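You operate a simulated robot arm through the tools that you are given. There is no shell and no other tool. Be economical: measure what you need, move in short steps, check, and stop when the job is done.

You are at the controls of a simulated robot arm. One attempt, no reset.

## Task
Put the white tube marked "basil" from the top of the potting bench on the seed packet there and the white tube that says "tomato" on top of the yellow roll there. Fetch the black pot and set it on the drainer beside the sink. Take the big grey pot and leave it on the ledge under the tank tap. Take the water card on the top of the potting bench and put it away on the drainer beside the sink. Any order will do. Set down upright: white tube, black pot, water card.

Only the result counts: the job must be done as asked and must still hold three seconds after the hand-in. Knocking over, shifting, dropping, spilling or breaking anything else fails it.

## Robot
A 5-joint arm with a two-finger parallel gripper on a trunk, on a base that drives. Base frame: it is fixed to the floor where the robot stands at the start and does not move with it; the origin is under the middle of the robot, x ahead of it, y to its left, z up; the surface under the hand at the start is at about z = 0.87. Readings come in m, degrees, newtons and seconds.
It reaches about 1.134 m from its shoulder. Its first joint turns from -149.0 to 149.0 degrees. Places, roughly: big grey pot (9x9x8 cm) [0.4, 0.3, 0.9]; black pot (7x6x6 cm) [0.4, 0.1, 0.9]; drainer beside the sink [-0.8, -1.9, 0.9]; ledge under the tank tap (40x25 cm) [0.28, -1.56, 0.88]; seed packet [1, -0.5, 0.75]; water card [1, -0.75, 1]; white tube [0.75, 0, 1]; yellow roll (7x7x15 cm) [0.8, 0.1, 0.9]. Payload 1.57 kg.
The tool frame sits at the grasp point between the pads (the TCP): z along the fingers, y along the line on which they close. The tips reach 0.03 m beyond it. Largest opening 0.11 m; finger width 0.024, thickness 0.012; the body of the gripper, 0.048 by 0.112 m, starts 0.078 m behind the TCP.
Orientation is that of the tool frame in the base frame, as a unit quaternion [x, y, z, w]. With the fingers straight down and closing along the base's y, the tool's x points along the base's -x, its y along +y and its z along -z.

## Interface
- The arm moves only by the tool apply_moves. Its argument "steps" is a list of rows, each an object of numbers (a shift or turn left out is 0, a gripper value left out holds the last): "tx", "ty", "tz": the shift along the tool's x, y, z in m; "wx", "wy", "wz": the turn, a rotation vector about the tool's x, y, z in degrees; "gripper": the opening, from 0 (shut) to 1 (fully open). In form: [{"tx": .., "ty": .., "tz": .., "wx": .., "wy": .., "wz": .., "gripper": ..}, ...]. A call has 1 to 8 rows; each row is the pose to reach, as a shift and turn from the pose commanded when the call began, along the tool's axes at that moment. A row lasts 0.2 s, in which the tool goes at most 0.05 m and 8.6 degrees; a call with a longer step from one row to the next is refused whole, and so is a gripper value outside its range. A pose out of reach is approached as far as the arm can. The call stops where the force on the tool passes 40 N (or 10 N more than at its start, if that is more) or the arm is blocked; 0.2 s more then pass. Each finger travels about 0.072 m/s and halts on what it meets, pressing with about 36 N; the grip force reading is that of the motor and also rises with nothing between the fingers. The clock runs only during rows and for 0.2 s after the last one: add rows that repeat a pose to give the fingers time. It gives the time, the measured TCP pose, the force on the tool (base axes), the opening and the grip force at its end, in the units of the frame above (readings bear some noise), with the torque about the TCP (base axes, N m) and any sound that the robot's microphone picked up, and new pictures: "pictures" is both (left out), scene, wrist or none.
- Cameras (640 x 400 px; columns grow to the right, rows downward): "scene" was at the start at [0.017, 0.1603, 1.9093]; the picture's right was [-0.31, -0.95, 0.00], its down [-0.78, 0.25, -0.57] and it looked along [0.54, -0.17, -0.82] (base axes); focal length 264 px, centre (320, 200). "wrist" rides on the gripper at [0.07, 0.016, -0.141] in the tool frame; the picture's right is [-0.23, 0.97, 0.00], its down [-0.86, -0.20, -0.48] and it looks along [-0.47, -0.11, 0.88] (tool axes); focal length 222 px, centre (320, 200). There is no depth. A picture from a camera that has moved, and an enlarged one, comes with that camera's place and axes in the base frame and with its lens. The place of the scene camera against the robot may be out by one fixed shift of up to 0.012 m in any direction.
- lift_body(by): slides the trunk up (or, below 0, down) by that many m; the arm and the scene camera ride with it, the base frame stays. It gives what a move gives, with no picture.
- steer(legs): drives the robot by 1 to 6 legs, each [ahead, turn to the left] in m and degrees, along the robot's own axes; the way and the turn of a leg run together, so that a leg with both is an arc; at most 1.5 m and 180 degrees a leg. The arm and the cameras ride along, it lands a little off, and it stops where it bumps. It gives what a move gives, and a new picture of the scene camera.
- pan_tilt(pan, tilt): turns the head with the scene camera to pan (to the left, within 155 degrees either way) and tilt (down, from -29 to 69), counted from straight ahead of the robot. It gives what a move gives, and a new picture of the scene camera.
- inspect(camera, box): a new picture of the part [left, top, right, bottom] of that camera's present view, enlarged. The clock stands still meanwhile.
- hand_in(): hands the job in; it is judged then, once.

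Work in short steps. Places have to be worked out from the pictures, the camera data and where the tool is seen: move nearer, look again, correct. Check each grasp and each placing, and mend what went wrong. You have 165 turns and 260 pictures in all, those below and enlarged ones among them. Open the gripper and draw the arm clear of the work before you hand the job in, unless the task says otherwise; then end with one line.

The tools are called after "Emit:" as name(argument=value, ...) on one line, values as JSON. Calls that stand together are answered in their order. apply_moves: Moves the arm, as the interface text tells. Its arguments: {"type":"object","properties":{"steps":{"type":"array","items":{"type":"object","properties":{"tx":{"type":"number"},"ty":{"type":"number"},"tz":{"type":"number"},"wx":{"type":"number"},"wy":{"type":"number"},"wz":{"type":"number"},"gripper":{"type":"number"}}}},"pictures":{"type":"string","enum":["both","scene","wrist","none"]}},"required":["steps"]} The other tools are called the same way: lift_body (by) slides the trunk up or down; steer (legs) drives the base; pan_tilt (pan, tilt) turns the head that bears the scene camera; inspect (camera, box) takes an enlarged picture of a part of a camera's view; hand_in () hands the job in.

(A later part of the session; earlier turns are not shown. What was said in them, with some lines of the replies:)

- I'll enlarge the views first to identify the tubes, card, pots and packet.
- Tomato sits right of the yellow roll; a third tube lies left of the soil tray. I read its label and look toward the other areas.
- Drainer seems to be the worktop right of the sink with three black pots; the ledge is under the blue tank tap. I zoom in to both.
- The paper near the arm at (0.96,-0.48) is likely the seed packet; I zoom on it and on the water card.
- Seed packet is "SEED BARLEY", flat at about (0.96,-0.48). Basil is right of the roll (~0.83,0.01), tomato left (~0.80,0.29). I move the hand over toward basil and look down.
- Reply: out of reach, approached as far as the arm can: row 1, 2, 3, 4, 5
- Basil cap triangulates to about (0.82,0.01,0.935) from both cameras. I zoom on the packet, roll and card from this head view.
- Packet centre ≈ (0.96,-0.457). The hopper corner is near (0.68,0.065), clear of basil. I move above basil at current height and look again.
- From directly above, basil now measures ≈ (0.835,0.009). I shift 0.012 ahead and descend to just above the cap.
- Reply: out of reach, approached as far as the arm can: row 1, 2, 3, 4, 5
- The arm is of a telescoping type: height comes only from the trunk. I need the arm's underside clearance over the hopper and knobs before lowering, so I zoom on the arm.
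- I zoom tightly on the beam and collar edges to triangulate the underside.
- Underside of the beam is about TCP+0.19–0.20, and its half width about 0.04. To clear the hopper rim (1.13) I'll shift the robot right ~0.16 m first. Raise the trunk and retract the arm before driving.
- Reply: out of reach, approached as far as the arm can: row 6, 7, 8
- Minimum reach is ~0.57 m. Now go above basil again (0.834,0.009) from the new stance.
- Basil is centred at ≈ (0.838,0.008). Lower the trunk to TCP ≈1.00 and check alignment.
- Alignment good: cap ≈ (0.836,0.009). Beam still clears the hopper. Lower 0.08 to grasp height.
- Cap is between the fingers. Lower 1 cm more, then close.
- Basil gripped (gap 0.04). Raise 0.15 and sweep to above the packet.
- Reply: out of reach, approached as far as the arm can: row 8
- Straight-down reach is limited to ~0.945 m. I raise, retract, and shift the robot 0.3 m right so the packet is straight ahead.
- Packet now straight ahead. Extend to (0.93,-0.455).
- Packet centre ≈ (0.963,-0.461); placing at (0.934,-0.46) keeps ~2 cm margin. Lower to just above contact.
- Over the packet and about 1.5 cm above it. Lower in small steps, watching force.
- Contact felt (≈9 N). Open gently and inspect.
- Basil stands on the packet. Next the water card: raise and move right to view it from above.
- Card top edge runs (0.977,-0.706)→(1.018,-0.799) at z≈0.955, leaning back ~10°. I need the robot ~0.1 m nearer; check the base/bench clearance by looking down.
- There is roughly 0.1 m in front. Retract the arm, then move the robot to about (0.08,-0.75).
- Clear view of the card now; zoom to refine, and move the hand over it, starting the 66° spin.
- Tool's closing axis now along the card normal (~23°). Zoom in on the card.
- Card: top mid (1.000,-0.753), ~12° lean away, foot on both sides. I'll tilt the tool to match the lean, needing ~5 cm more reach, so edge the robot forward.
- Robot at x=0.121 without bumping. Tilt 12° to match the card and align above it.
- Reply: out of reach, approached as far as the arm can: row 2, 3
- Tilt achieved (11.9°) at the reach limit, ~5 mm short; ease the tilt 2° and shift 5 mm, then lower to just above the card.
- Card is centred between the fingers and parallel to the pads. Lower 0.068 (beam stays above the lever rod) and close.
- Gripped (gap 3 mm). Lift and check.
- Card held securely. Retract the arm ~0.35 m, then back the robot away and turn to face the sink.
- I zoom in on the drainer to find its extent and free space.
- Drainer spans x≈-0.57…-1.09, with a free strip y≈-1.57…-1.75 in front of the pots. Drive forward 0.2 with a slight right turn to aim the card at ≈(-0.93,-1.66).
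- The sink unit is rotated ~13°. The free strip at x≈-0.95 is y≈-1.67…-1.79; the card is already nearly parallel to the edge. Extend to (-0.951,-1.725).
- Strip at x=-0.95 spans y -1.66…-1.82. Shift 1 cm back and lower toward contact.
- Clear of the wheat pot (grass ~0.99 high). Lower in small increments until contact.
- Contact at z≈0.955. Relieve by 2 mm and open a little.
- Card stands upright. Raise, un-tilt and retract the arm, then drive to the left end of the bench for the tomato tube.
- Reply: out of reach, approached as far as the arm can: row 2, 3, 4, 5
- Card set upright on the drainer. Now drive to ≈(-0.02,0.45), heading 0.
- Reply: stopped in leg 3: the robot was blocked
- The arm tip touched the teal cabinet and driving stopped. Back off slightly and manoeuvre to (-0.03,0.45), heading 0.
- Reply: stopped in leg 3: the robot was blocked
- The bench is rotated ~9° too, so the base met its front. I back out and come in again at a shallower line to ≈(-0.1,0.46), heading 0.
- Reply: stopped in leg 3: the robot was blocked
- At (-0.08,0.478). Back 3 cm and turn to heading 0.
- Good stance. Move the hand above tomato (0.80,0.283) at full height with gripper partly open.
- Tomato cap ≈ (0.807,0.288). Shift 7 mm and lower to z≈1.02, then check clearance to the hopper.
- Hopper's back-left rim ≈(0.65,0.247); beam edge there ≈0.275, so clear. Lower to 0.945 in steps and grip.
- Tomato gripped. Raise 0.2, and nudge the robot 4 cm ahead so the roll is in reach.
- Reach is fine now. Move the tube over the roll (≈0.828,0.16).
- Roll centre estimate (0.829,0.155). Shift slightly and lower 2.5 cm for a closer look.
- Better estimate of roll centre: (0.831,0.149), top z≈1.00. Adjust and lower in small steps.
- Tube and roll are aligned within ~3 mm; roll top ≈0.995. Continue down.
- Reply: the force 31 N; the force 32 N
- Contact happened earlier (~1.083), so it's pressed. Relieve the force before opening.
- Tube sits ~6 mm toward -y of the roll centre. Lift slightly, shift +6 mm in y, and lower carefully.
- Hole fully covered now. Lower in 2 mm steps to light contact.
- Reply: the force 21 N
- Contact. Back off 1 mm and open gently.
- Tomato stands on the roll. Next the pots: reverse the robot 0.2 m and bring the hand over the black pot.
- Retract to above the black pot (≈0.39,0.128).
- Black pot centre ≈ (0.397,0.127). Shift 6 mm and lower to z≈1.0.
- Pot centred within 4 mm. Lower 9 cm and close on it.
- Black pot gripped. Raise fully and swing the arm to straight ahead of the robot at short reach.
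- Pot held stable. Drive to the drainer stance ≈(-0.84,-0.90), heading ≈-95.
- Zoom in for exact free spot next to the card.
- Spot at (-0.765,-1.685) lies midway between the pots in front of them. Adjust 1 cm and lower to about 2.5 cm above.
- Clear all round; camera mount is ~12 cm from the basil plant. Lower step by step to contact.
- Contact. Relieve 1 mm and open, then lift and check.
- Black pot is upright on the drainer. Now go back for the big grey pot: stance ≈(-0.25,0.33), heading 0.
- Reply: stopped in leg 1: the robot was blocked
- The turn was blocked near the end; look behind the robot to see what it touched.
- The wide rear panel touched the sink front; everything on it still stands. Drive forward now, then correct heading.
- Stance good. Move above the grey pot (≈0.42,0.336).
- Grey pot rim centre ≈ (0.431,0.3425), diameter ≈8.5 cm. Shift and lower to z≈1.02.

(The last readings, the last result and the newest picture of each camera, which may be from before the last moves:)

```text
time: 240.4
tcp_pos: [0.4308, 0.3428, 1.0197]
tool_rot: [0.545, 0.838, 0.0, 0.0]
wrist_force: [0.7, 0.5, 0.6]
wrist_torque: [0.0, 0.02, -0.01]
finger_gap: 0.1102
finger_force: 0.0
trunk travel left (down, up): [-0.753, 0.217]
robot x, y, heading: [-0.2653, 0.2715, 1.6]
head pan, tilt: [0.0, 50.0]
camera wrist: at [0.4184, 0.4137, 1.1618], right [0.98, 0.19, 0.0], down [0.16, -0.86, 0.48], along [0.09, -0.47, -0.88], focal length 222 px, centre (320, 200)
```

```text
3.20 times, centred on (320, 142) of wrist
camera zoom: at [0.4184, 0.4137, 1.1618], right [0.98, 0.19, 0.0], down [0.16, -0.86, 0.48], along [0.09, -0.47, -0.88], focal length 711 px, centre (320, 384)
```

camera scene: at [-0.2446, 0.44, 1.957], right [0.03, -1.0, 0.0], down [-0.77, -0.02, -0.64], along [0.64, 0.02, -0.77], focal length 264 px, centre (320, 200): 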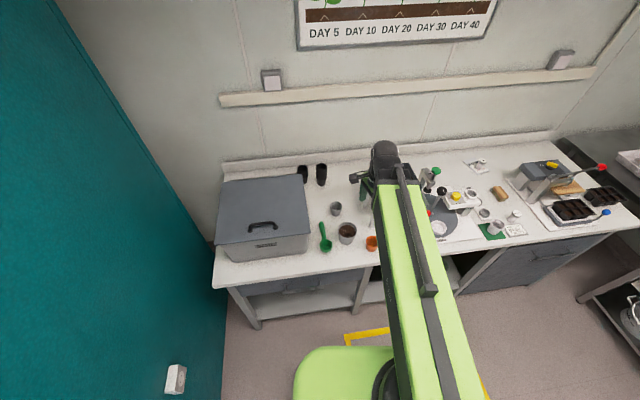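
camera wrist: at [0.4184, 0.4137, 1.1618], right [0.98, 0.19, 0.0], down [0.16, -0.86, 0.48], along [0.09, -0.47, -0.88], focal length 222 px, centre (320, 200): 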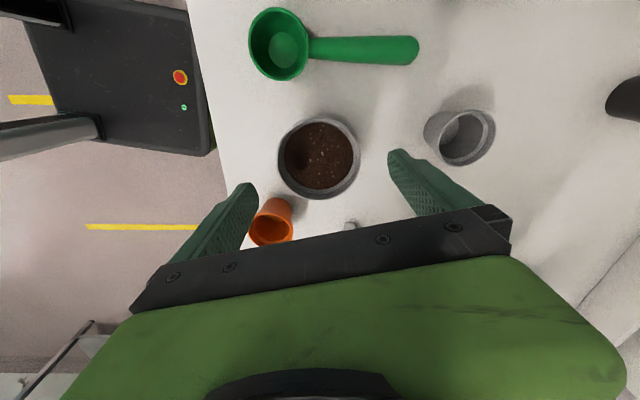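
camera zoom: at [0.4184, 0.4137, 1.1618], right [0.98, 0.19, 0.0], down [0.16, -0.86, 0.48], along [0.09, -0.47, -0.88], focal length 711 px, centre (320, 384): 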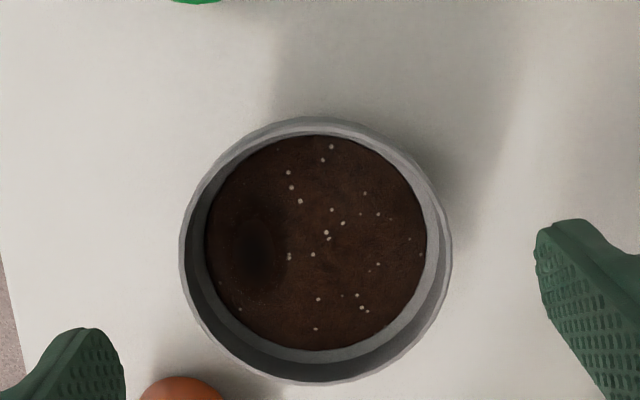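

Aligned within 2 mm; the left finger clears the orange pot by ~2 cm. Lower to z≈0.925 and close.

Emit:
lift_body(by=-0.06)

Emit:
inspect(camera="wrist", box=[160, 80, 480, 280])

```text
time: 241.4
tcp_pos: [0.432, 0.3428, 0.96]
tool_rot: [0.545, 0.838, 0.0, 0.001]
wrist_force: [-0.5, 0.2, 0.8]
wrist_torque: [0.01, -0.05, -0.02]
finger_gap: 0.1102
finger_force: 0.0
trunk travel left (down, up): [-0.693, 0.277]
robot x, y, heading: [-0.2676, 0.2682, 1.7]
head pan, tilt: [0.0, 50.0]
```

```text
2.00 times, centred on (320, 180) of wrist
camera zoom: at [0.4184, 0.4137, 1.1018], right [0.98, 0.19, 0.0], down [0.16, -0.86, 0.48], along [0.09, -0.47, -0.88], focal length 444 px, centre (320, 240)
```

zoom: 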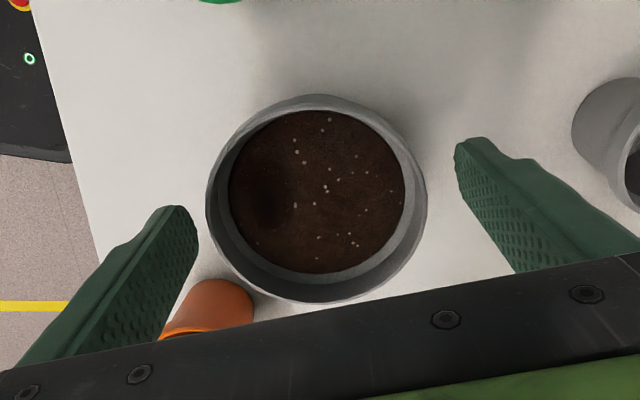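

Fingers straddle the pot. Lower 3.5 cm and close.

Emit:
lift_body(by=-0.035)

Emit:
apply_moves(steps=[{"gripper": 0.9}, {"gripper": 0.8}, {"gripper": 0.7}, {"gripper": 0.65}, {"gripper": 0.65}], pictures="wrist")

```text
time: 242.2
tcp_pos: [0.4315, 0.3429, 0.9259]
tool_rot: [0.546, 0.838, -0.001, 0.001]
wrist_force: [0.0, -0.8, 0.8]
wrist_torque: [-0.02, 0.04, -0.01]
finger_gap: 0.11
finger_force: 0.1
trunk travel left (down, up): [-0.658, 0.312]
robot x, y, heading: [-0.268, 0.2725, 1.9]
head pan, tilt: [0.0, 50.0]
```

```text
time: 243.4
tcp_pos: [0.4319, 0.3429, 0.9245]
tool_rot: [0.546, 0.838, 0.0, 0.001]
wrist_force: [1.3, -0.2, 1.7]
wrist_torque: [-0.03, -0.07, -0.05]
finger_gap: 0.0888
finger_force: 36.1
trunk travel left (down, up): [-0.658, 0.312]
robot x, y, heading: [-0.2696, 0.2712, 1.8]
head pan, tilt: [0.0, 50.0]
camera wrist: at [0.4184, 0.4137, 1.0669], right [0.98, 0.19, 0.0], down [0.16, -0.86, 0.48], along [0.09, -0.47, -0.88], focal length 222 px, centre (320, 200)
```

wrist: 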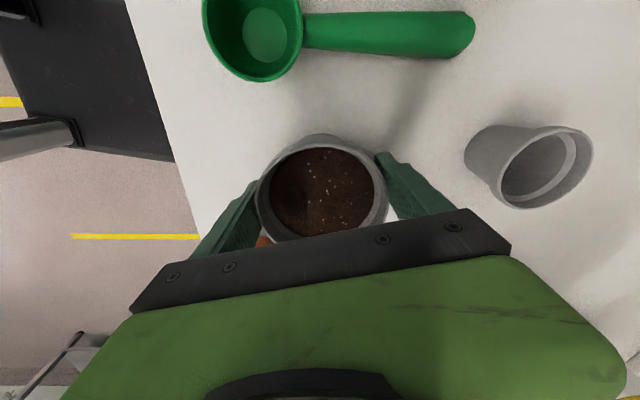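

Gripped (gap 0.089, 36 N). Lift a little and check for slip.

Emit:
lift_body(by=0.06)

Emit:
apply_moves(steps=[{"gripper": 0.5}, {"gripper": 0.5}], pictures="wrist")

```text
time: 244.4
tcp_pos: [0.4317, 0.3421, 0.9856]
tool_rot: [0.545, 0.838, -0.001, 0.001]
wrist_force: [-0.3, 0.0, -2.2]
wrist_torque: [0.01, -0.01, -0.02]
finger_gap: 0.0888
finger_force: 35.8
trunk travel left (down, up): [-0.718, 0.252]
robot x, y, heading: [-0.2674, 0.2675, 1.6]
head pan, tilt: [0.0, 50.0]
```

```text
time: 245.0
tcp_pos: [0.4311, 0.343, 0.9857]
tool_rot: [0.546, 0.838, -0.001, 0.001]
wrist_force: [0.5, 0.0, -2.9]
wrist_torque: [0.01, 0.01, 0.03]
finger_gap: 0.0891
finger_force: 35.7
trunk travel left (down, up): [-0.718, 0.252]
robot x, y, heading: [-0.2674, 0.2695, 1.8]
head pan, tilt: [0.0, 50.0]
camera wrist: at [0.4186, 0.4138, 1.1266], right [0.98, 0.19, 0.0], down [0.16, -0.86, 0.48], along [0.09, -0.47, -0.88], focal length 222 px, centre (320, 200)
```

wrist: 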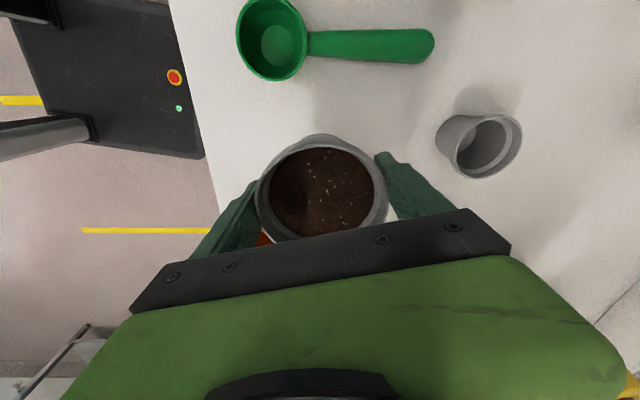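

Pot held firmly (≈2.8 N). Raise fully, retract, then drive to (-0.25,-0.85) facing the sink.

Emit:
lift_body(by=0.25)

Emit:
apply_moves(steps=[{"tx": 0.013, "ty": -0.043}, {"tx": 0.027, "ty": -0.086}], pictures="none")

Emit:
steer(legs=[[0, -91.8], [1.05, 0]])

Emit:
pan_tilt(pan=25, tilt=45)

```text
time: 247.6
tcp_pos: [0.4309, 0.3419, 1.2347]
tool_rot: [0.545, 0.838, 0.0, 0.001]
wrist_force: [-0.5, 0.4, -2.7]
wrist_torque: [0.02, -0.02, 0.01]
finger_gap: 0.0888
finger_force: 36.4
trunk travel left (down, up): [-0.968, 0.002]
robot x, y, heading: [-0.264, 0.2644, 1.9]
head pan, tilt: [0.0, 50.0]
```

```text
time: 248.2
tcp_pos: [0.3404, 0.3312, 1.2346]
tool_rot: [0.544, 0.839, 0.0, 0.0]
wrist_force: [-0.2, 1.0, -2.4]
wrist_torque: [0.01, 0.07, 0.0]
finger_gap: 0.0889
finger_force: 35.9
trunk travel left (down, up): [-0.968, 0.002]
robot x, y, heading: [-0.2655, 0.2697, 2.0]
head pan, tilt: [0.0, 50.0]
```

```text
time: 257.4
tcp_pos: [-0.266, -1.3688, 1.2358]
tool_rot: [0.984, 0.178, -0.001, 0.001]
wrist_force: [-0.7, 0.2, -2.6]
wrist_torque: [0.03, -0.04, 0.02]
finger_gap: 0.089
finger_force: 36.2
trunk travel left (down, up): [-0.968, 0.002]
robot x, y, heading: [-0.2869, -0.7528, -91.3]
head pan, tilt: [0.0, 50.0]
camera scene: at [-0.1265, -0.7928, 1.957], right [-1.0, 0.02, 0.0], down [0.02, 0.77, -0.64], along [-0.02, -0.64, -0.77], focal length 264 px, centre (320, 200)
```

scene: 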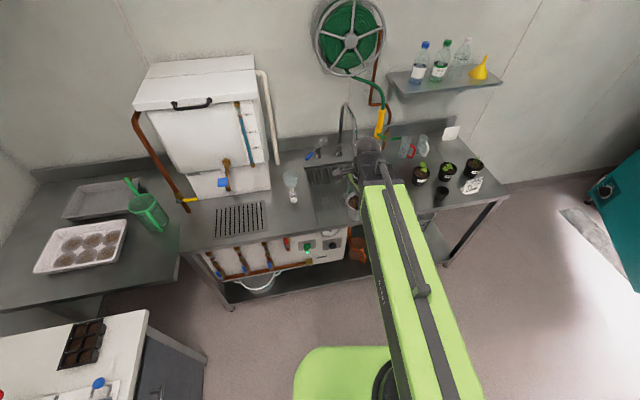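

```text
time: 258.3
tcp_pos: [-0.2656, -1.3691, 1.2356]
tool_rot: [0.984, 0.178, -0.001, 0.0]
wrist_force: [-0.8, -0.1, -2.7]
wrist_torque: [0.02, -0.04, -0.02]
finger_gap: 0.0886
finger_force: 35.7
trunk travel left (down, up): [-0.968, 0.002]
robot x, y, heading: [-0.2889, -0.7564, -91.4]
head pan, tilt: [25.0, 45.0]
camera scene: at [-0.092, -0.7897, 1.9639], right [-0.92, -0.4, 0.0], down [-0.28, 0.65, -0.71], along [0.28, -0.65, -0.71], focal length 264 px, centre (320, 200)
```

scene: 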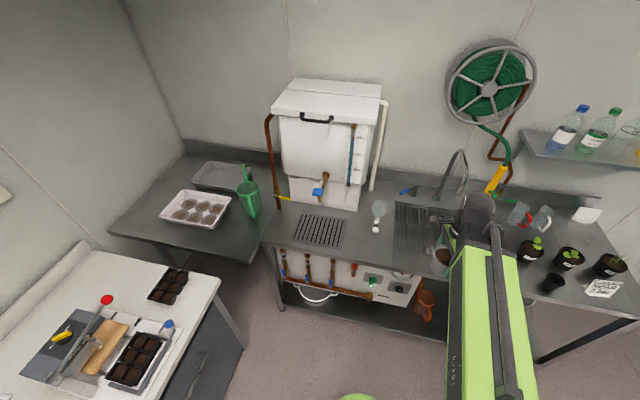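

Zoom in on the ledge, grille and tap.

Emit:
inspect(camera="scene", box=[240, 150, 400, 270])

```text
3.33 times, centred on (320, 210) of scene
camera zoom: at [-0.092, -0.7897, 1.9639], right [-0.92, -0.4, 0.0], down [-0.28, 0.65, -0.71], along [0.28, -0.65, -0.71], focal length 881 px, centre (320, 167)
```

zoom: 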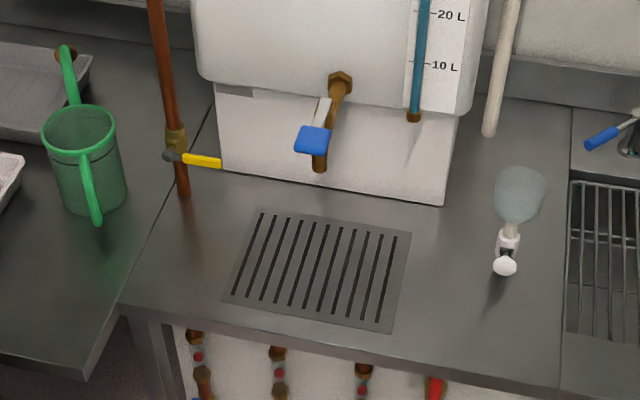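

Grille centre ≈(0.245,-1.58); tap spout ≈(0.286,-1.65,1.01). I'll place at (0.235,-1.53), clear of the tap. Drive 8 cm nearer first.

Emit:
steer(legs=[[0.08, 0]])

Emit:
apply_moves(steps=[{"tx": 0.04, "ty": 0.02}, {"tx": 0.08, "ty": 0.042}, {"tx": 0.12, "ty": 0.065}, {"tx": 0.16, "ty": 0.088}, {"tx": 0.2, "ty": 0.112}, {"tx": 0.24, "ty": 0.135}, {"tx": 0.28, "ty": 0.158}, {"tx": 0.32, "ty": 0.18}], pictures="both")

```text
time: 259.4
tcp_pos: [-0.2685, -1.4509, 1.2339]
tool_rot: [0.984, 0.177, -0.001, -0.002]
wrist_force: [0.1, -0.9, -2.7]
wrist_torque: [0.07, 0.01, -0.05]
finger_gap: 0.0888
finger_force: 35.4
trunk travel left (down, up): [-0.968, 0.002]
robot x, y, heading: [-0.2932, -0.8353, -91.4]
head pan, tilt: [25.0, 45.0]
camera scene: at [-0.094, -0.8727, 1.9638], right [-0.92, -0.4, 0.0], down [-0.28, 0.65, -0.71], along [0.28, -0.65, -0.71], focal length 264 px, centre (320, 200)
```

scene: 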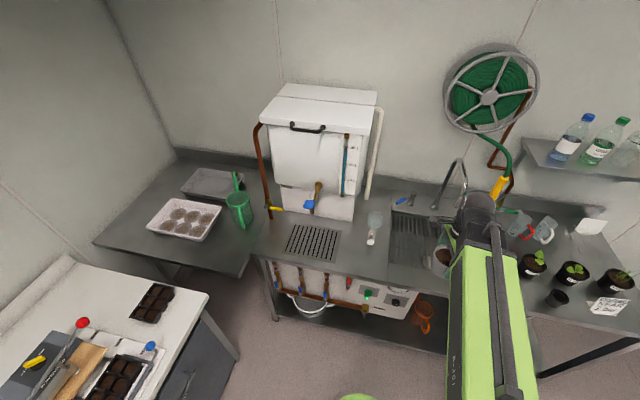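

```text
time: 261.2
tcp_pos: [0.0944, -1.5047, 1.2336]
tool_rot: [0.984, 0.178, 0.0, 0.0]
wrist_force: [0.8, 0.1, -2.1]
wrist_torque: [-0.02, 0.04, 0.01]
finger_gap: 0.089
finger_force: 35.6
trunk travel left (down, up): [-0.968, 0.002]
robot x, y, heading: [-0.2938, -0.8389, -91.4]
head pan, tilt: [25.0, 45.0]
camera scene: at [-0.0925, -0.8703, 1.9637], right [-0.92, -0.4, 0.0], down [-0.28, 0.65, -0.71], along [0.28, -0.65, -0.71], focal length 264 px, centre (320, 200)
camera wrist: at [0.1669, -1.4939, 1.3761], right [0.13, -0.99, 0.0], down [-0.87, -0.11, 0.48], along [-0.48, -0.06, -0.88], focal length 222 px, centre (320, 200)
```

scene: 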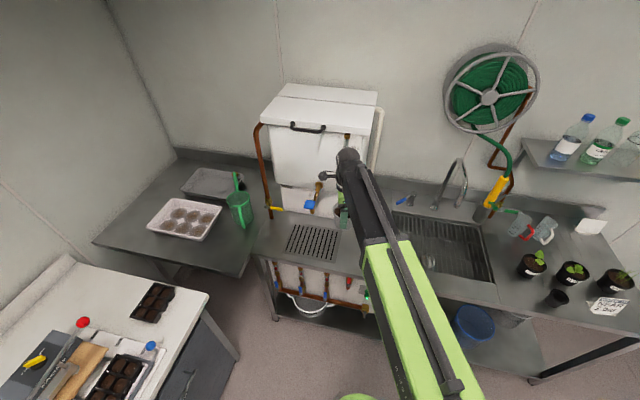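
wrist: 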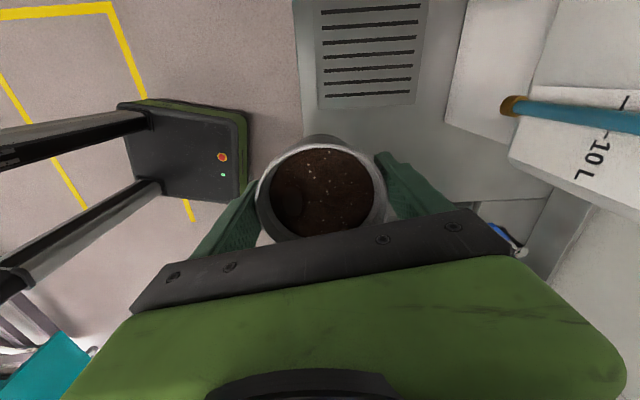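

Continue to (0.225,-1.527).

Emit:
apply_moves(steps=[{"tx": 0.04, "ty": 0.022}, {"tx": 0.08, "ty": 0.044}, {"tx": 0.1155, "ty": 0.066}, {"tx": 0.1155, "ty": 0.066}], pictures="both")

Emit:
inspect(camera="scene", box=[240, 130, 400, 270])

```text
time: 262.2
tcp_pos: [0.223, -1.5268, 1.2344]
tool_rot: [0.984, 0.178, 0.0, 0.001]
wrist_force: [-8.7, -3.1, -0.3]
wrist_torque: [-0.12, 0.5, -0.09]
finger_gap: 0.0851
finger_force: 35.8
out of reach, approached as far as the arm can: row 2
trunk travel left (down, up): [-0.968, 0.002]
robot x, y, heading: [-0.2922, -0.8385, -91.4]
head pan, tilt: [25.0, 45.0]
camera scene: at [-0.0963, -0.8703, 1.9642], right [-0.92, -0.4, 0.0], down [-0.28, 0.65, -0.71], along [0.28, -0.65, -0.71], focal length 264 px, centre (320, 200)
camera wrist: at [0.2955, -1.517, 1.3773], right [0.13, -0.99, 0.0], down [-0.87, -0.11, 0.48], along [-0.47, -0.06, -0.88], focal length 222 px, centre (320, 200)
```

scene: 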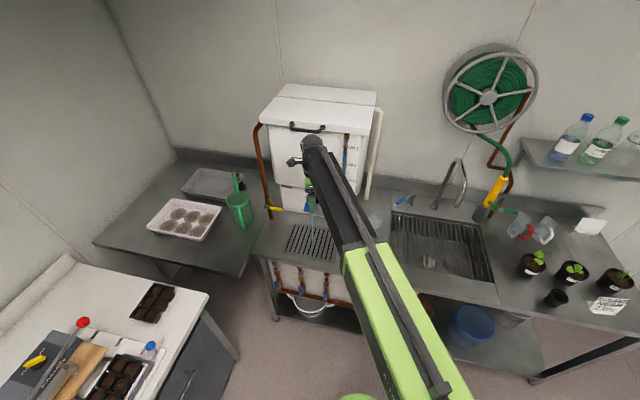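
wrist: 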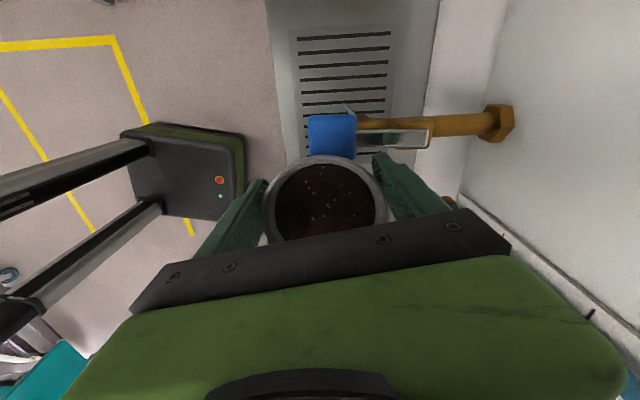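

```text
2.86 times, centred on (320, 200) of scene
camera zoom: at [-0.0963, -0.8703, 1.9642], right [-0.92, -0.4, 0.0], down [-0.28, 0.65, -0.71], along [0.28, -0.65, -0.71], focal length 755 px, centre (320, 200)
```

zoom: 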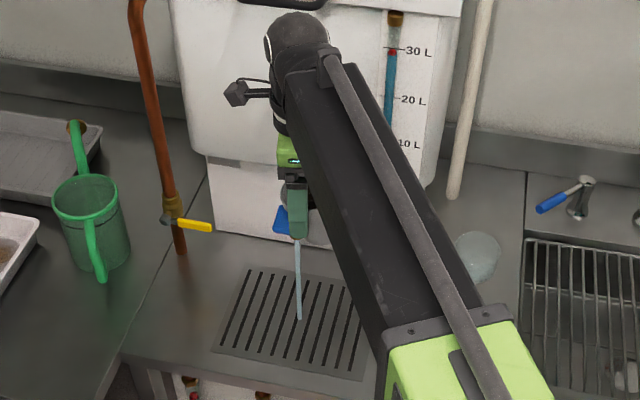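

The pot touched the tap's blue lever (8.7 N, and there may be water running). Back off immediately and inspect the tap.

Emit:
apply_moves(steps=[{"tx": -0.04, "ty": -0.022}, {"tx": -0.08, "ty": -0.044}, {"tx": -0.1155, "ty": -0.066}], pictures="both")

Emit:
inspect(camera="scene", box=[270, 150, 370, 270])

Emit:
inspect(camera="wrist", box=[280, 0, 520, 150])

```text
time: 263.0
tcp_pos: [0.0906, -1.5036, 1.236]
tool_rot: [0.984, 0.178, 0.0, 0.001]
wrist_force: [0.2, -0.8, -1.9]
wrist_torque: [0.02, -0.08, -0.03]
finger_gap: 0.0849
finger_force: 35.8
trunk travel left (down, up): [-0.968, 0.002]
robot x, y, heading: [-0.2961, -0.8373, -91.4]
head pan, tilt: [25.0, 45.0]
camera scene: at [-0.0957, -0.8696, 1.9641], right [-0.92, -0.4, 0.0], down [-0.28, 0.65, -0.71], along [0.28, -0.65, -0.71], focal length 264 px, centre (320, 200)
camera wrist: at [0.1618, -1.4931, 1.3772], right [0.13, -0.99, 0.0], down [-0.87, -0.11, 0.48], along [-0.47, -0.06, -0.88], focal length 222 px, centre (320, 200)
```

scene: 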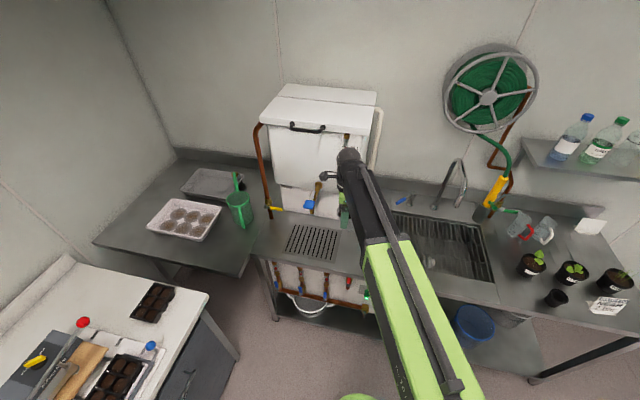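
wrist: 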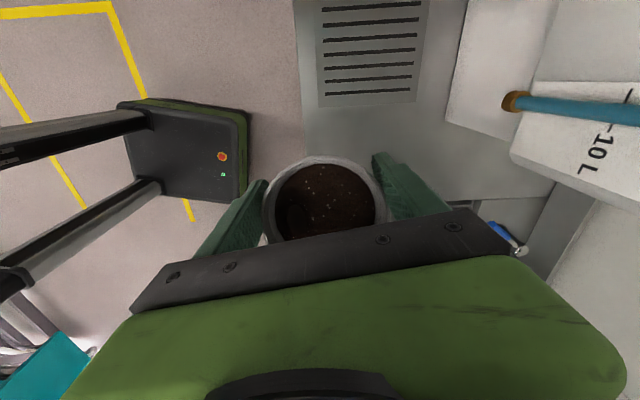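

```text
3.33 times, centred on (320, 210) of scene
camera zoom: at [-0.0957, -0.8696, 1.9641], right [-0.92, -0.4, 0.0], down [-0.28, 0.65, -0.71], along [0.28, -0.65, -0.71], focal length 881 px, centre (320, 167)
```

zoom: 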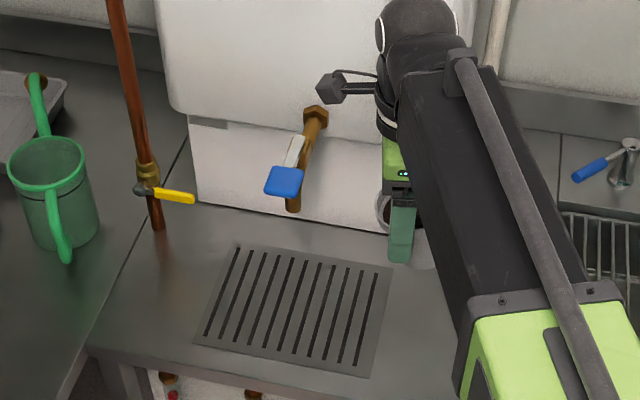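

```text
2.67 times, centred on (400, 75) of wrist
camera zoom: at [0.1618, -1.4931, 1.3772], right [0.13, -0.99, 0.0], down [-0.87, -0.11, 0.48], along [-0.47, -0.06, -0.88], focal length 592 px, centre (107, 533)
```

zoom: 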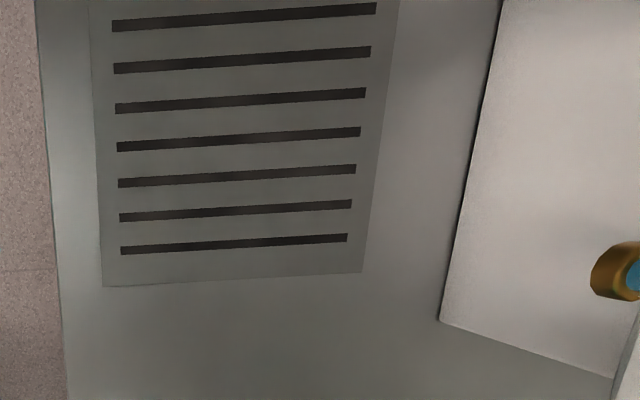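

The lever sprang back and the flow stopped; it fell on the drain grille. The lever tip is really at ≈(0.235,-1.52,1.2). I'll place the pot on the ledge's right part (≈0.15,-1.57), first spinning the tool so the camera faces away from the tap.

Emit:
apply_moves(steps=[{"wz": -8.4}, {"wz": -16.8}, {"wz": -25.2}, {"wz": -33.6}, {"wz": -42}, {"wz": -50.4}, {"wz": -58.8}, {"wz": -67.2}], pictures="none")

Emit:
apply_moves(steps=[{"wz": -8.4}, {"wz": -16.8}, {"wz": -25.2}, {"wz": -33.6}, {"wz": -42}, {"wz": -50.4}, {"wz": -58.8}, {"wz": -67.2}], pictures="none")

Emit:
apply_moves(steps=[{"wz": -8.4}, {"wz": -16.8}, {"wz": -25.2}], pictures="both")

Emit:
inspect(camera="scene", box=[270, 130, 430, 270])

```text
time: 264.8
tcp_pos: [0.0934, -1.5046, 1.2347]
tool_rot: [0.72, 0.694, -0.001, 0.0]
wrist_force: [0.7, -0.4, -2.6]
wrist_torque: [0.04, -0.01, -0.02]
finger_gap: 0.085
finger_force: 35.8
trunk travel left (down, up): [-0.968, 0.002]
robot x, y, heading: [-0.2959, -0.8394, -91.2]
head pan, tilt: [25.0, 45.0]
```

```text
time: 266.6
tcp_pos: [0.0942, -1.5051, 1.2356]
tool_rot: [0.216, 0.976, 0.0, -0.001]
wrist_force: [-0.6, -0.3, -3.0]
wrist_torque: [0.05, 0.11, -0.01]
finger_gap: 0.0849
finger_force: 36.3
trunk travel left (down, up): [-0.968, 0.002]
robot x, y, heading: [-0.2934, -0.8391, -91.2]
head pan, tilt: [25.0, 45.0]
```

```text
time: 267.4
tcp_pos: [0.0939, -1.5047, 1.2351]
tool_rot: [-0.003, 1.0, 0.0, -0.001]
wrist_force: [-1.3, 0.0, -2.4]
wrist_torque: [0.01, 0.07, 0.02]
finger_gap: 0.0851
finger_force: 35.7
trunk travel left (down, up): [-0.968, 0.002]
robot x, y, heading: [-0.2934, -0.8386, -91.4]
head pan, tilt: [25.0, 45.0]
camera scene: at [-0.0937, -0.87, 1.9639], right [-0.92, -0.4, 0.0], down [-0.28, 0.65, -0.71], along [0.28, -0.65, -0.71], focal length 264 px, centre (320, 200)
camera wrist: at [0.0248, -1.4884, 1.3767], right [0.22, 0.97, 0.0], down [0.86, -0.19, 0.48], along [0.47, -0.11, -0.88], focal length 222 px, centre (320, 200)
```

scene: 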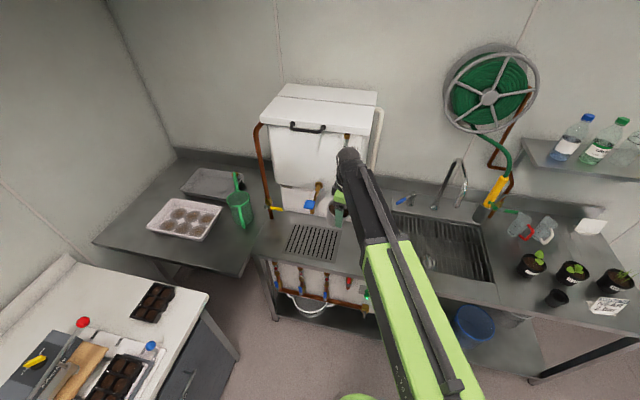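
wrist: 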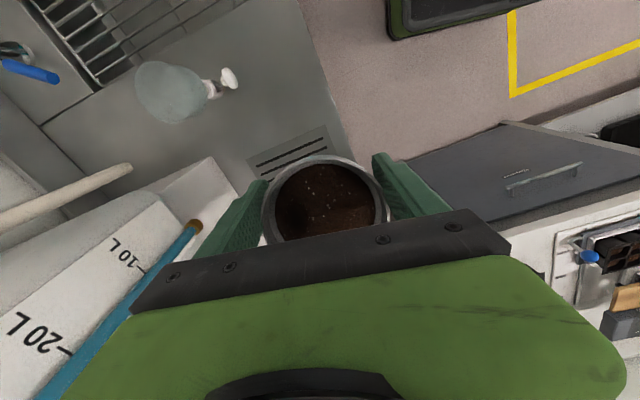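

```text
2.86 times, centred on (350, 200) of scene
camera zoom: at [-0.0937, -0.87, 1.9639], right [-0.92, -0.4, 0.0], down [-0.28, 0.65, -0.71], along [0.28, -0.65, -0.71], focal length 755 px, centre (234, 200)
```

zoom: 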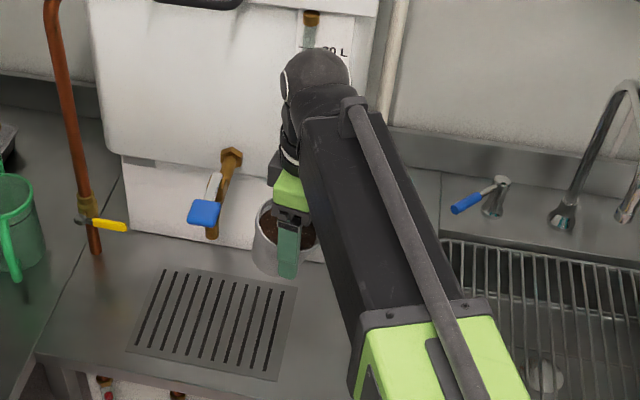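

Tool spun; pot sits well. Move to (0.148,-1.575), keeping ~3 cm from the lever.

Emit:
apply_moves(steps=[{"ty": -0.04}, {"ty": -0.07}, {"tx": -0.03, "ty": -0.07}, {"tx": -0.054, "ty": -0.07}, {"tx": -0.054, "ty": -0.07}], pictures="both")

Emit:
inspect(camera="scene", box=[270, 130, 430, 270])

```text
time: 268.6
tcp_pos: [0.1488, -1.5751, 1.2355]
tool_rot: [-0.001, 1.0, 0.0, -0.001]
wrist_force: [0.0, 1.1, -2.5]
wrist_torque: [0.0, 0.1, 0.01]
finger_gap: 0.0853
finger_force: 36.2
trunk travel left (down, up): [-0.968, 0.002]
robot x, y, heading: [-0.2907, -0.8359, -91.4]
head pan, tilt: [25.0, 45.0]
camera scene: at [-0.0938, -0.8699, 1.9639], right [-0.92, -0.4, 0.0], down [-0.28, 0.65, -0.71], along [0.28, -0.65, -0.71], focal length 264 px, centre (320, 200)
camera wrist: at [0.0795, -1.5582, 1.3768], right [0.23, 0.97, 0.0], down [0.86, -0.2, 0.48], along [0.47, -0.11, -0.88], focal length 222 px, centre (320, 200)
```

scene: 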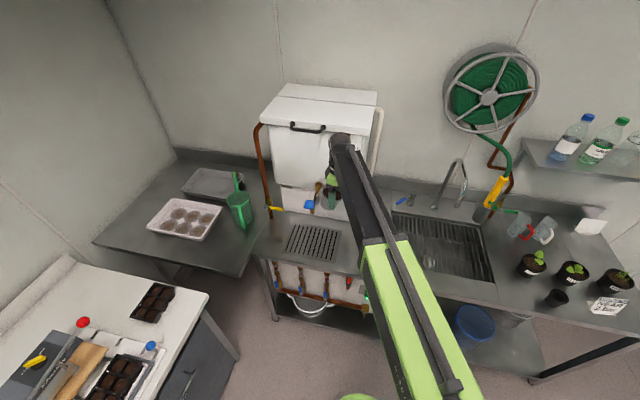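
wrist: 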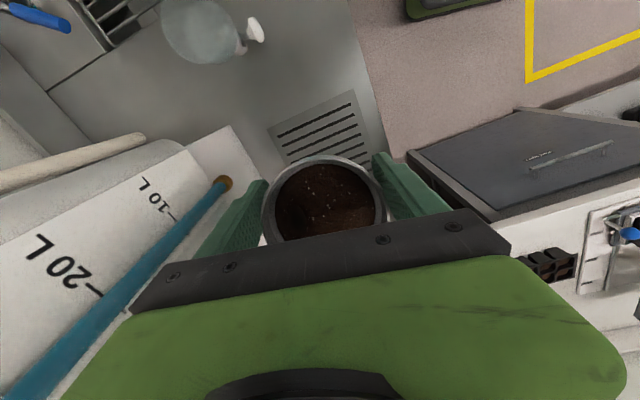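

```text
2.86 times, centred on (350, 200) of scene
camera zoom: at [-0.0938, -0.8699, 1.9639], right [-0.92, -0.4, 0.0], down [-0.28, 0.65, -0.71], along [0.28, -0.65, -0.71], focal length 755 px, centre (234, 200)
```

zoom: 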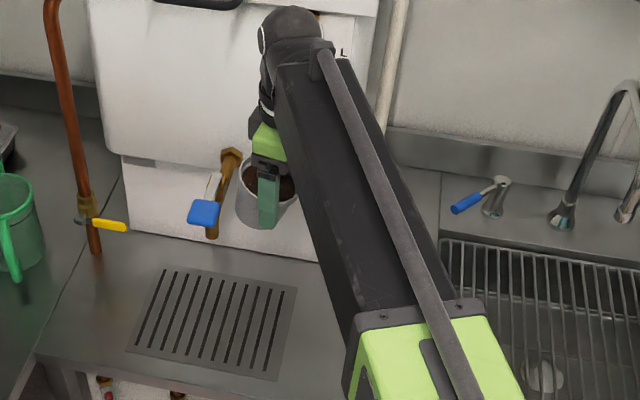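

Gap is adequate but I add 1 cm. Then lower with checks.

Emit:
apply_moves(steps=[{"tx": 0.01}], pictures="none")

Emit:
lift_body(by=-0.12)

Emit:
inspect(camera="scene", box=[270, 100, 430, 240])

Emit:
inspect(camera="wrist", box=[160, 60, 480, 260])

```text
time: 269.0
tcp_pos: [0.1373, -1.5752, 1.2341]
tool_rot: [-0.002, 1.0, 0.0, 0.0]
wrist_force: [0.1, 0.1, -3.5]
wrist_torque: [0.02, 0.05, 0.02]
finger_gap: 0.0851
finger_force: 35.6
trunk travel left (down, up): [-0.968, 0.002]
robot x, y, heading: [-0.2915, -0.8393, -91.3]
head pan, tilt: [25.0, 45.0]
```

```text
time: 270.5
tcp_pos: [0.1388, -1.5759, 1.1156]
tool_rot: [0.0, 1.0, 0.0, -0.002]
wrist_force: [0.6, -1.5, -2.9]
wrist_torque: [0.0, 0.07, 0.01]
finger_gap: 0.0852
finger_force: 36.2
trunk travel left (down, up): [-0.848, 0.122]
robot x, y, heading: [-0.295, -0.8398, -91.5]
head pan, tilt: [25.0, 45.0]
```

```text
2.86 times, centred on (350, 170) of scene
camera zoom: at [-0.0938, -0.87, 1.8439], right [-0.92, -0.4, 0.0], down [-0.28, 0.65, -0.71], along [0.28, -0.65, -0.71], focal length 755 px, centre (234, 286)
```

zoom: 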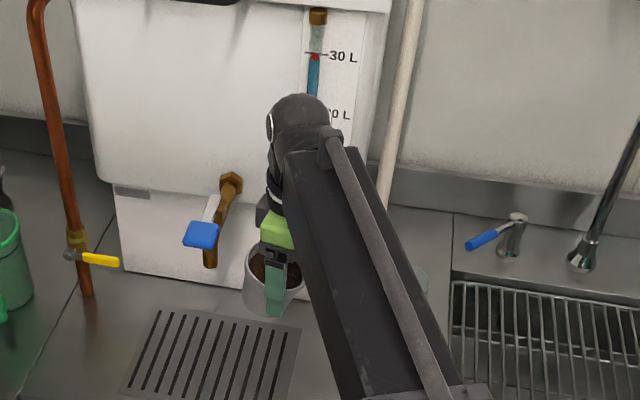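

```text
2.00 times, centred on (320, 160) of wrist
camera zoom: at [0.0693, -1.5585, 1.2568], right [0.23, 0.97, 0.0], down [0.86, -0.2, 0.48], along [0.47, -0.11, -0.88], focal length 444 px, centre (320, 280)
```

zoom: 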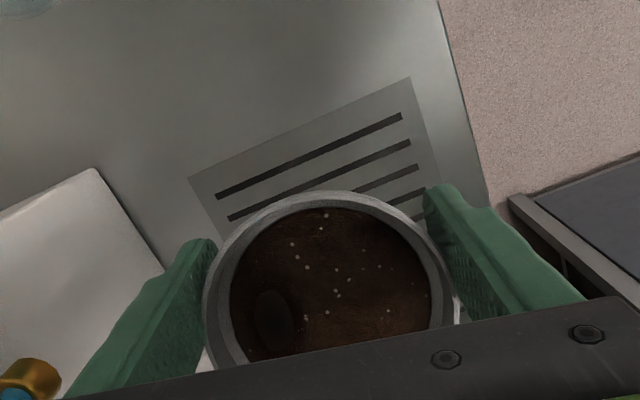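

Clear of lever and gauge. Lower to just above contact.

Emit:
lift_body(by=-0.1)

Emit:
lift_body(by=-0.055)

Emit:
inspect(camera="scene", box=[270, 50, 430, 190])

```text
time: 271.8
tcp_pos: [0.1395, -1.5758, 1.0148]
tool_rot: [-0.001, 1.0, 0.0, -0.001]
wrist_force: [-0.3, 0.1, -1.8]
wrist_torque: [0.01, 0.08, 0.01]
finger_gap: 0.0852
finger_force: 36.2
trunk travel left (down, up): [-0.748, 0.222]
robot x, y, heading: [-0.2962, -0.8363, -91.3]
head pan, tilt: [25.0, 45.0]
```

```text
time: 272.8
tcp_pos: [0.1383, -1.5756, 0.9596]
tool_rot: [-0.001, 1.0, 0.0, -0.002]
wrist_force: [0.0, -0.6, -2.4]
wrist_torque: [0.01, 0.05, -0.01]
finger_gap: 0.0851
finger_force: 35.9
trunk travel left (down, up): [-0.693, 0.277]
robot x, y, heading: [-0.295, -0.8395, -91.3]
head pan, tilt: [25.0, 45.0]
```

```text
2.86 times, centred on (350, 120) of scene
camera zoom: at [-0.0939, -0.8699, 1.6889], right [-0.92, -0.4, 0.0], down [-0.28, 0.65, -0.71], along [0.28, -0.65, -0.71], focal length 755 px, centre (234, 429)
```

zoom: 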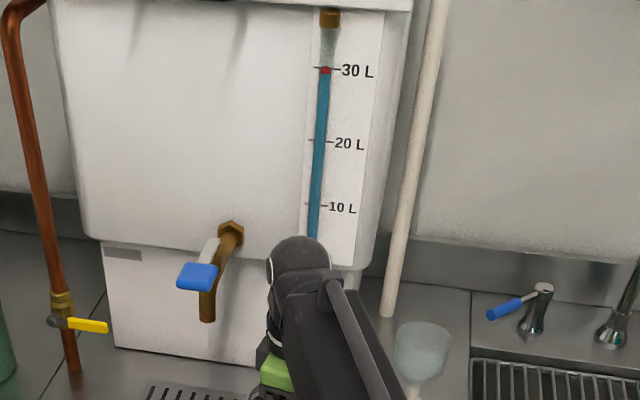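

Clear. Step down to contact.

Emit:
lift_body(by=-0.012)

```text
time: 273.4
tcp_pos: [0.138, -1.5731, 0.9499]
tool_rot: [-0.002, 1.0, -0.001, 0.0]
wrist_force: [3.6, -2.0, 23.8]
wrist_torque: [-0.03, -0.3, 0.0]
finger_gap: 0.0849
finger_force: 36.1
trunk travel left (down, up): [-0.681, 0.289]
robot x, y, heading: [-0.2943, -0.8348, -91.4]
head pan, tilt: [25.0, 45.0]
```

Contact (24 N). Relieve slightly and look at the pot before releasing.

Emit:
lift_body(by=0.002)

Emit:
apply_moves(steps=[{"gripper": 0.5}], pictures="wrist")

```text
time: 273.9
tcp_pos: [0.1366, -1.5745, 0.95]
tool_rot: [-0.001, 1.0, 0.0, -0.001]
wrist_force: [-0.9, 2.1, 2.0]
wrist_torque: [0.13, 0.1, 0.03]
finger_gap: 0.0851
finger_force: 35.8
trunk travel left (down, up): [-0.683, 0.287]
robot x, y, heading: [-0.2937, -0.8353, -91.4]
head pan, tilt: [25.0, 45.0]
```

```text
time: 274.3
tcp_pos: [0.1385, -1.5753, 0.9504]
tool_rot: [-0.001, 1.0, -0.001, 0.0]
wrist_force: [-0.8, 0.1, -0.4]
wrist_torque: [0.07, 0.1, 0.01]
finger_gap: 0.0851
finger_force: 35.6
trunk travel left (down, up): [-0.683, 0.287]
robot x, y, heading: [-0.2909, -0.8372, -91.5]
head pan, tilt: [25.0, 45.0]
camera wrist: at [0.0691, -1.5583, 1.0919], right [0.23, 0.97, 0.0], down [0.86, -0.2, 0.48], along [0.47, -0.11, -0.88], focal length 222 px, centre (320, 200)
```

wrist: 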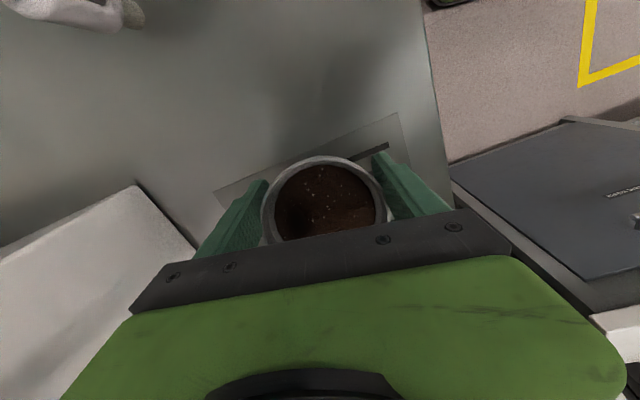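

Nearly no load and the pot is supported. Open slowly.

Emit:
apply_moves(steps=[{"gripper": 0.8}, {"gripper": 0.85}, {"gripper": 0.9}, {"gripper": 0.95}, {"gripper": 1.0}, {"gripper": 1.0}], pictures="wrist")

```text
time: 275.7
tcp_pos: [0.1378, -1.5742, 0.9506]
tool_rot: [0.0, 1.0, 0.0, -0.001]
wrist_force: [1.2, 0.8, 0.0]
wrist_torque: [0.02, -0.02, -0.04]
finger_gap: 0.1099
finger_force: 0.1
trunk travel left (down, up): [-0.683, 0.287]
robot x, y, heading: [-0.2925, -0.8366, -91.1]
head pan, tilt: [25.0, 45.0]
camera wrist: at [0.0692, -1.5583, 1.0919], right [0.23, 0.97, 0.0], down [0.86, -0.2, 0.48], along [0.47, -0.11, -0.88], focal length 222 px, centre (320, 200)
```

wrist: 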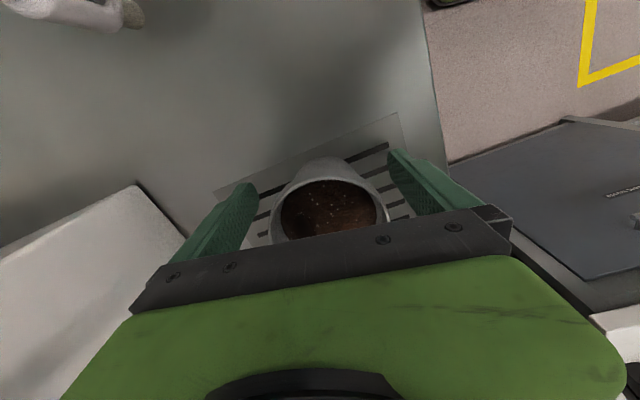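

Pot released; slightly off centre toward the right finger, so nudge the hand 4 mm that way and rise slowly.

Emit:
apply_moves(steps=[{"ty": 0.004}], pictures="none")

Emit:
lift_body(by=0.06)

Emit:
apply_moves(steps=[{"gripper": 1.0}], pictures="wrist")

```text
time: 276.1
tcp_pos: [0.1374, -1.5716, 0.9505]
tool_rot: [-0.001, 1.0, 0.0, -0.001]
wrist_force: [0.7, -0.5, 0.2]
wrist_torque: [0.0, -0.03, -0.03]
finger_gap: 0.1101
finger_force: 0.0
trunk travel left (down, up): [-0.683, 0.287]
robot x, y, heading: [-0.294, -0.8354, -91.3]
head pan, tilt: [25.0, 45.0]
```

```text
time: 277.1
tcp_pos: [0.1374, -1.5709, 1.0097]
tool_rot: [-0.001, 1.0, 0.001, 0.0]
wrist_force: [0.1, 0.0, -0.1]
wrist_torque: [-0.01, 0.0, 0.01]
finger_gap: 0.1101
finger_force: 0.1
trunk travel left (down, up): [-0.743, 0.227]
robot x, y, heading: [-0.294, -0.8344, -91.4]
head pan, tilt: [25.0, 45.0]
```

```text
time: 277.5
tcp_pos: [0.1378, -1.5704, 1.0108]
tool_rot: [-0.001, 1.0, 0.0, -0.001]
wrist_force: [0.2, 0.4, -0.8]
wrist_torque: [-0.01, 0.02, 0.02]
finger_gap: 0.1098
finger_force: 0.0
trunk travel left (down, up): [-0.743, 0.227]
robot x, y, heading: [-0.2907, -0.8344, -91.4]
head pan, tilt: [25.0, 45.0]
camera wrist: at [0.069, -1.5541, 1.1518], right [0.23, 0.97, 0.0], down [0.86, -0.2, 0.48], along [0.47, -0.11, -0.88], focal length 222 px, centre (320, 200)
```

wrist: 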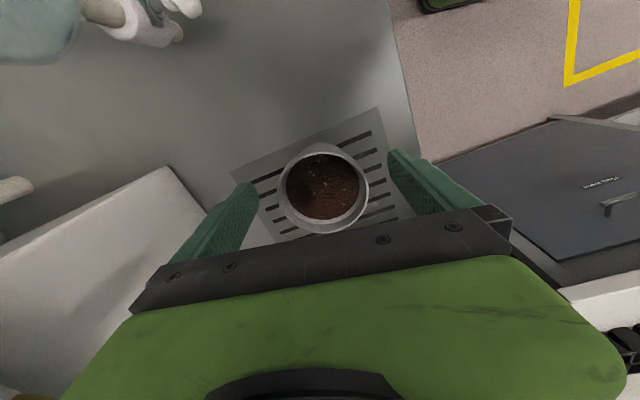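

Pot stands upright on the grille and the fingers are clear. Raise fully, retract and survey.

Emit:
lift_body(by=0.225)

Emit:
apply_moves(steps=[{"tx": 0.03, "ty": 0.035}, {"tx": 0.06, "ty": 0.07}, {"tx": 0.09, "ty": 0.105}, {"tx": 0.12, "ty": 0.14}, {"tx": 0.15, "ty": 0.175}, {"tx": 0.18, "ty": 0.21}], pictures="scene")

Emit:
inspect(camera="scene", box=[240, 150, 400, 270])

Emit:
inspect(camera="scene", box=[480, 200, 640, 320])

```text
time: 279.9
tcp_pos: [0.1376, -1.5707, 1.2358]
tool_rot: [-0.001, 1.0, 0.001, -0.001]
wrist_force: [-0.1, -0.3, -0.3]
wrist_torque: [-0.02, 0.01, 0.0]
finger_gap: 0.1102
finger_force: 0.1
trunk travel left (down, up): [-0.968, 0.002]
robot x, y, heading: [-0.2912, -0.835, -91.4]
head pan, tilt: [25.0, 45.0]
```

```text
time: 281.2
tcp_pos: [-0.0433, -1.3596, 1.2356]
tool_rot: [-0.002, 1.0, 0.0, 0.0]
wrist_force: [-0.6, 0.5, -0.9]
wrist_torque: [0.01, 0.0, 0.01]
finger_gap: 0.1103
finger_force: 0.1
trunk travel left (down, up): [-0.968, 0.002]
robot x, y, heading: [-0.294, -0.8384, -91.3]
head pan, tilt: [25.0, 45.0]
camera scene: at [-0.0945, -0.8687, 1.964], right [-0.92, -0.4, 0.0], down [-0.28, 0.65, -0.71], along [0.28, -0.65, -0.71], focal length 264 px, centre (320, 200)
```

scene: 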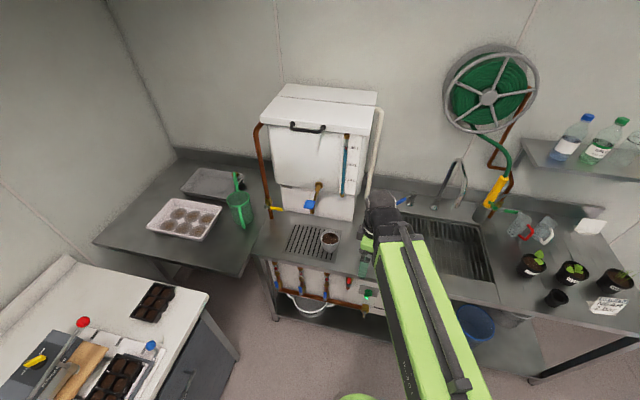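

```text
3.33 times, centred on (320, 210) of scene
camera zoom: at [-0.0945, -0.8687, 1.964], right [-0.92, -0.4, 0.0], down [-0.28, 0.65, -0.71], along [0.28, -0.65, -0.71], focal length 881 px, centre (320, 167)
```

zoom: 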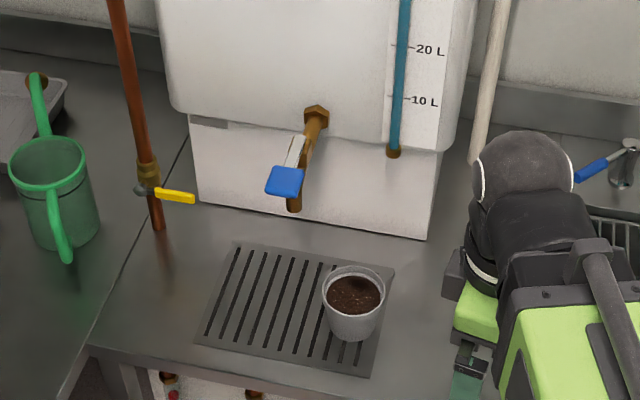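

```text
3.33 times, centred on (560, 260) of scene
camera zoom: at [-0.0945, -0.8687, 1.964], right [-0.92, -0.4, 0.0], down [-0.28, 0.65, -0.71], along [0.28, -0.65, -0.71], focal length 881 px, centre (-480, 0)
```

zoom: 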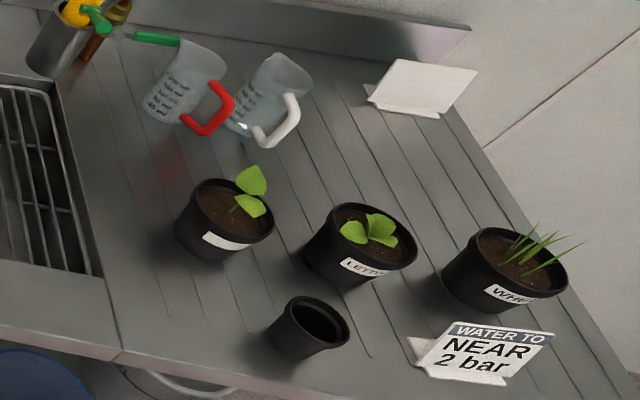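

Both sink-side areas are right and the tap is closed. Last check of the potting bench from here.

Emit:
pan_tilt(pan=110, tilt=30)

Emit:
inspect(camera="scene", box=[160, 120, 480, 320])

```text
time: 282.8
tcp_pos: [-0.0432, -1.36, 1.2355]
tool_rot: [-0.001, 1.0, 0.001, -0.001]
wrist_force: [-0.3, 0.3, -0.8]
wrist_torque: [0.0, 0.03, -0.02]
finger_gap: 0.1101
finger_force: 0.0
trunk travel left (down, up): [-0.968, 0.002]
robot x, y, heading: [-0.2952, -0.8358, -91.3]
head pan, tilt: [110.0, 30.0]
camera scene: at [-0.0408, -0.7663, 1.9865], right [0.32, -0.95, 0.0], down [-0.47, -0.16, -0.87], along [0.82, 0.28, -0.5], focal length 264 px, centre (320, 200)
```

scene: 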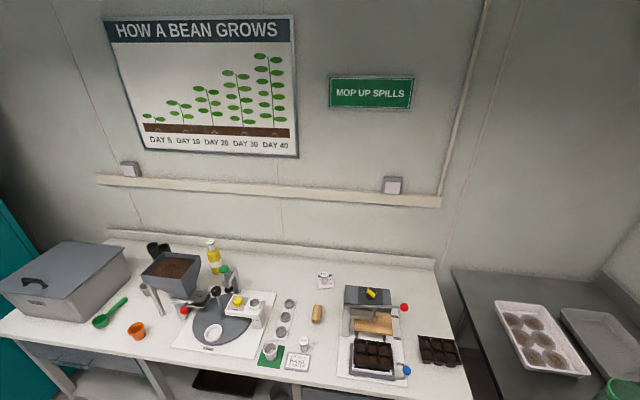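

```text
2.00 times, centred on (320, 220) of scene
camera zoom: at [-0.0408, -0.7663, 1.9865], right [0.32, -0.95, 0.0], down [-0.47, -0.16, -0.87], along [0.82, 0.28, -0.5], focal length 528 px, centre (320, 160)
```

zoom: 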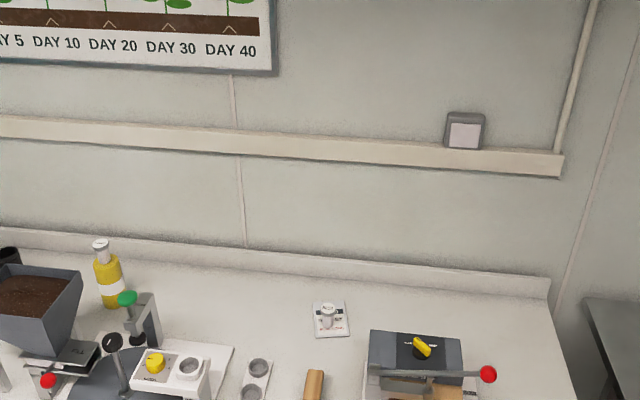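

Tomato stands on the roll and basil on the packet, everything else undisturbed; gripper is open and clear. Handing in.

Emit:
hand_in()

```text
The job is handed in.
```

All five items are in place and the job is handed in, but the grey pot knocked the tank tap's lever on the way. A short stream of water ran onto the drain grille, then the lever sprang back and the flow stopped; this may count as a spill. The robot base and arm were also blocked a few times while driving (at the cabinet, at the bench front, and once while turning near the sink). I saw nothing moved.
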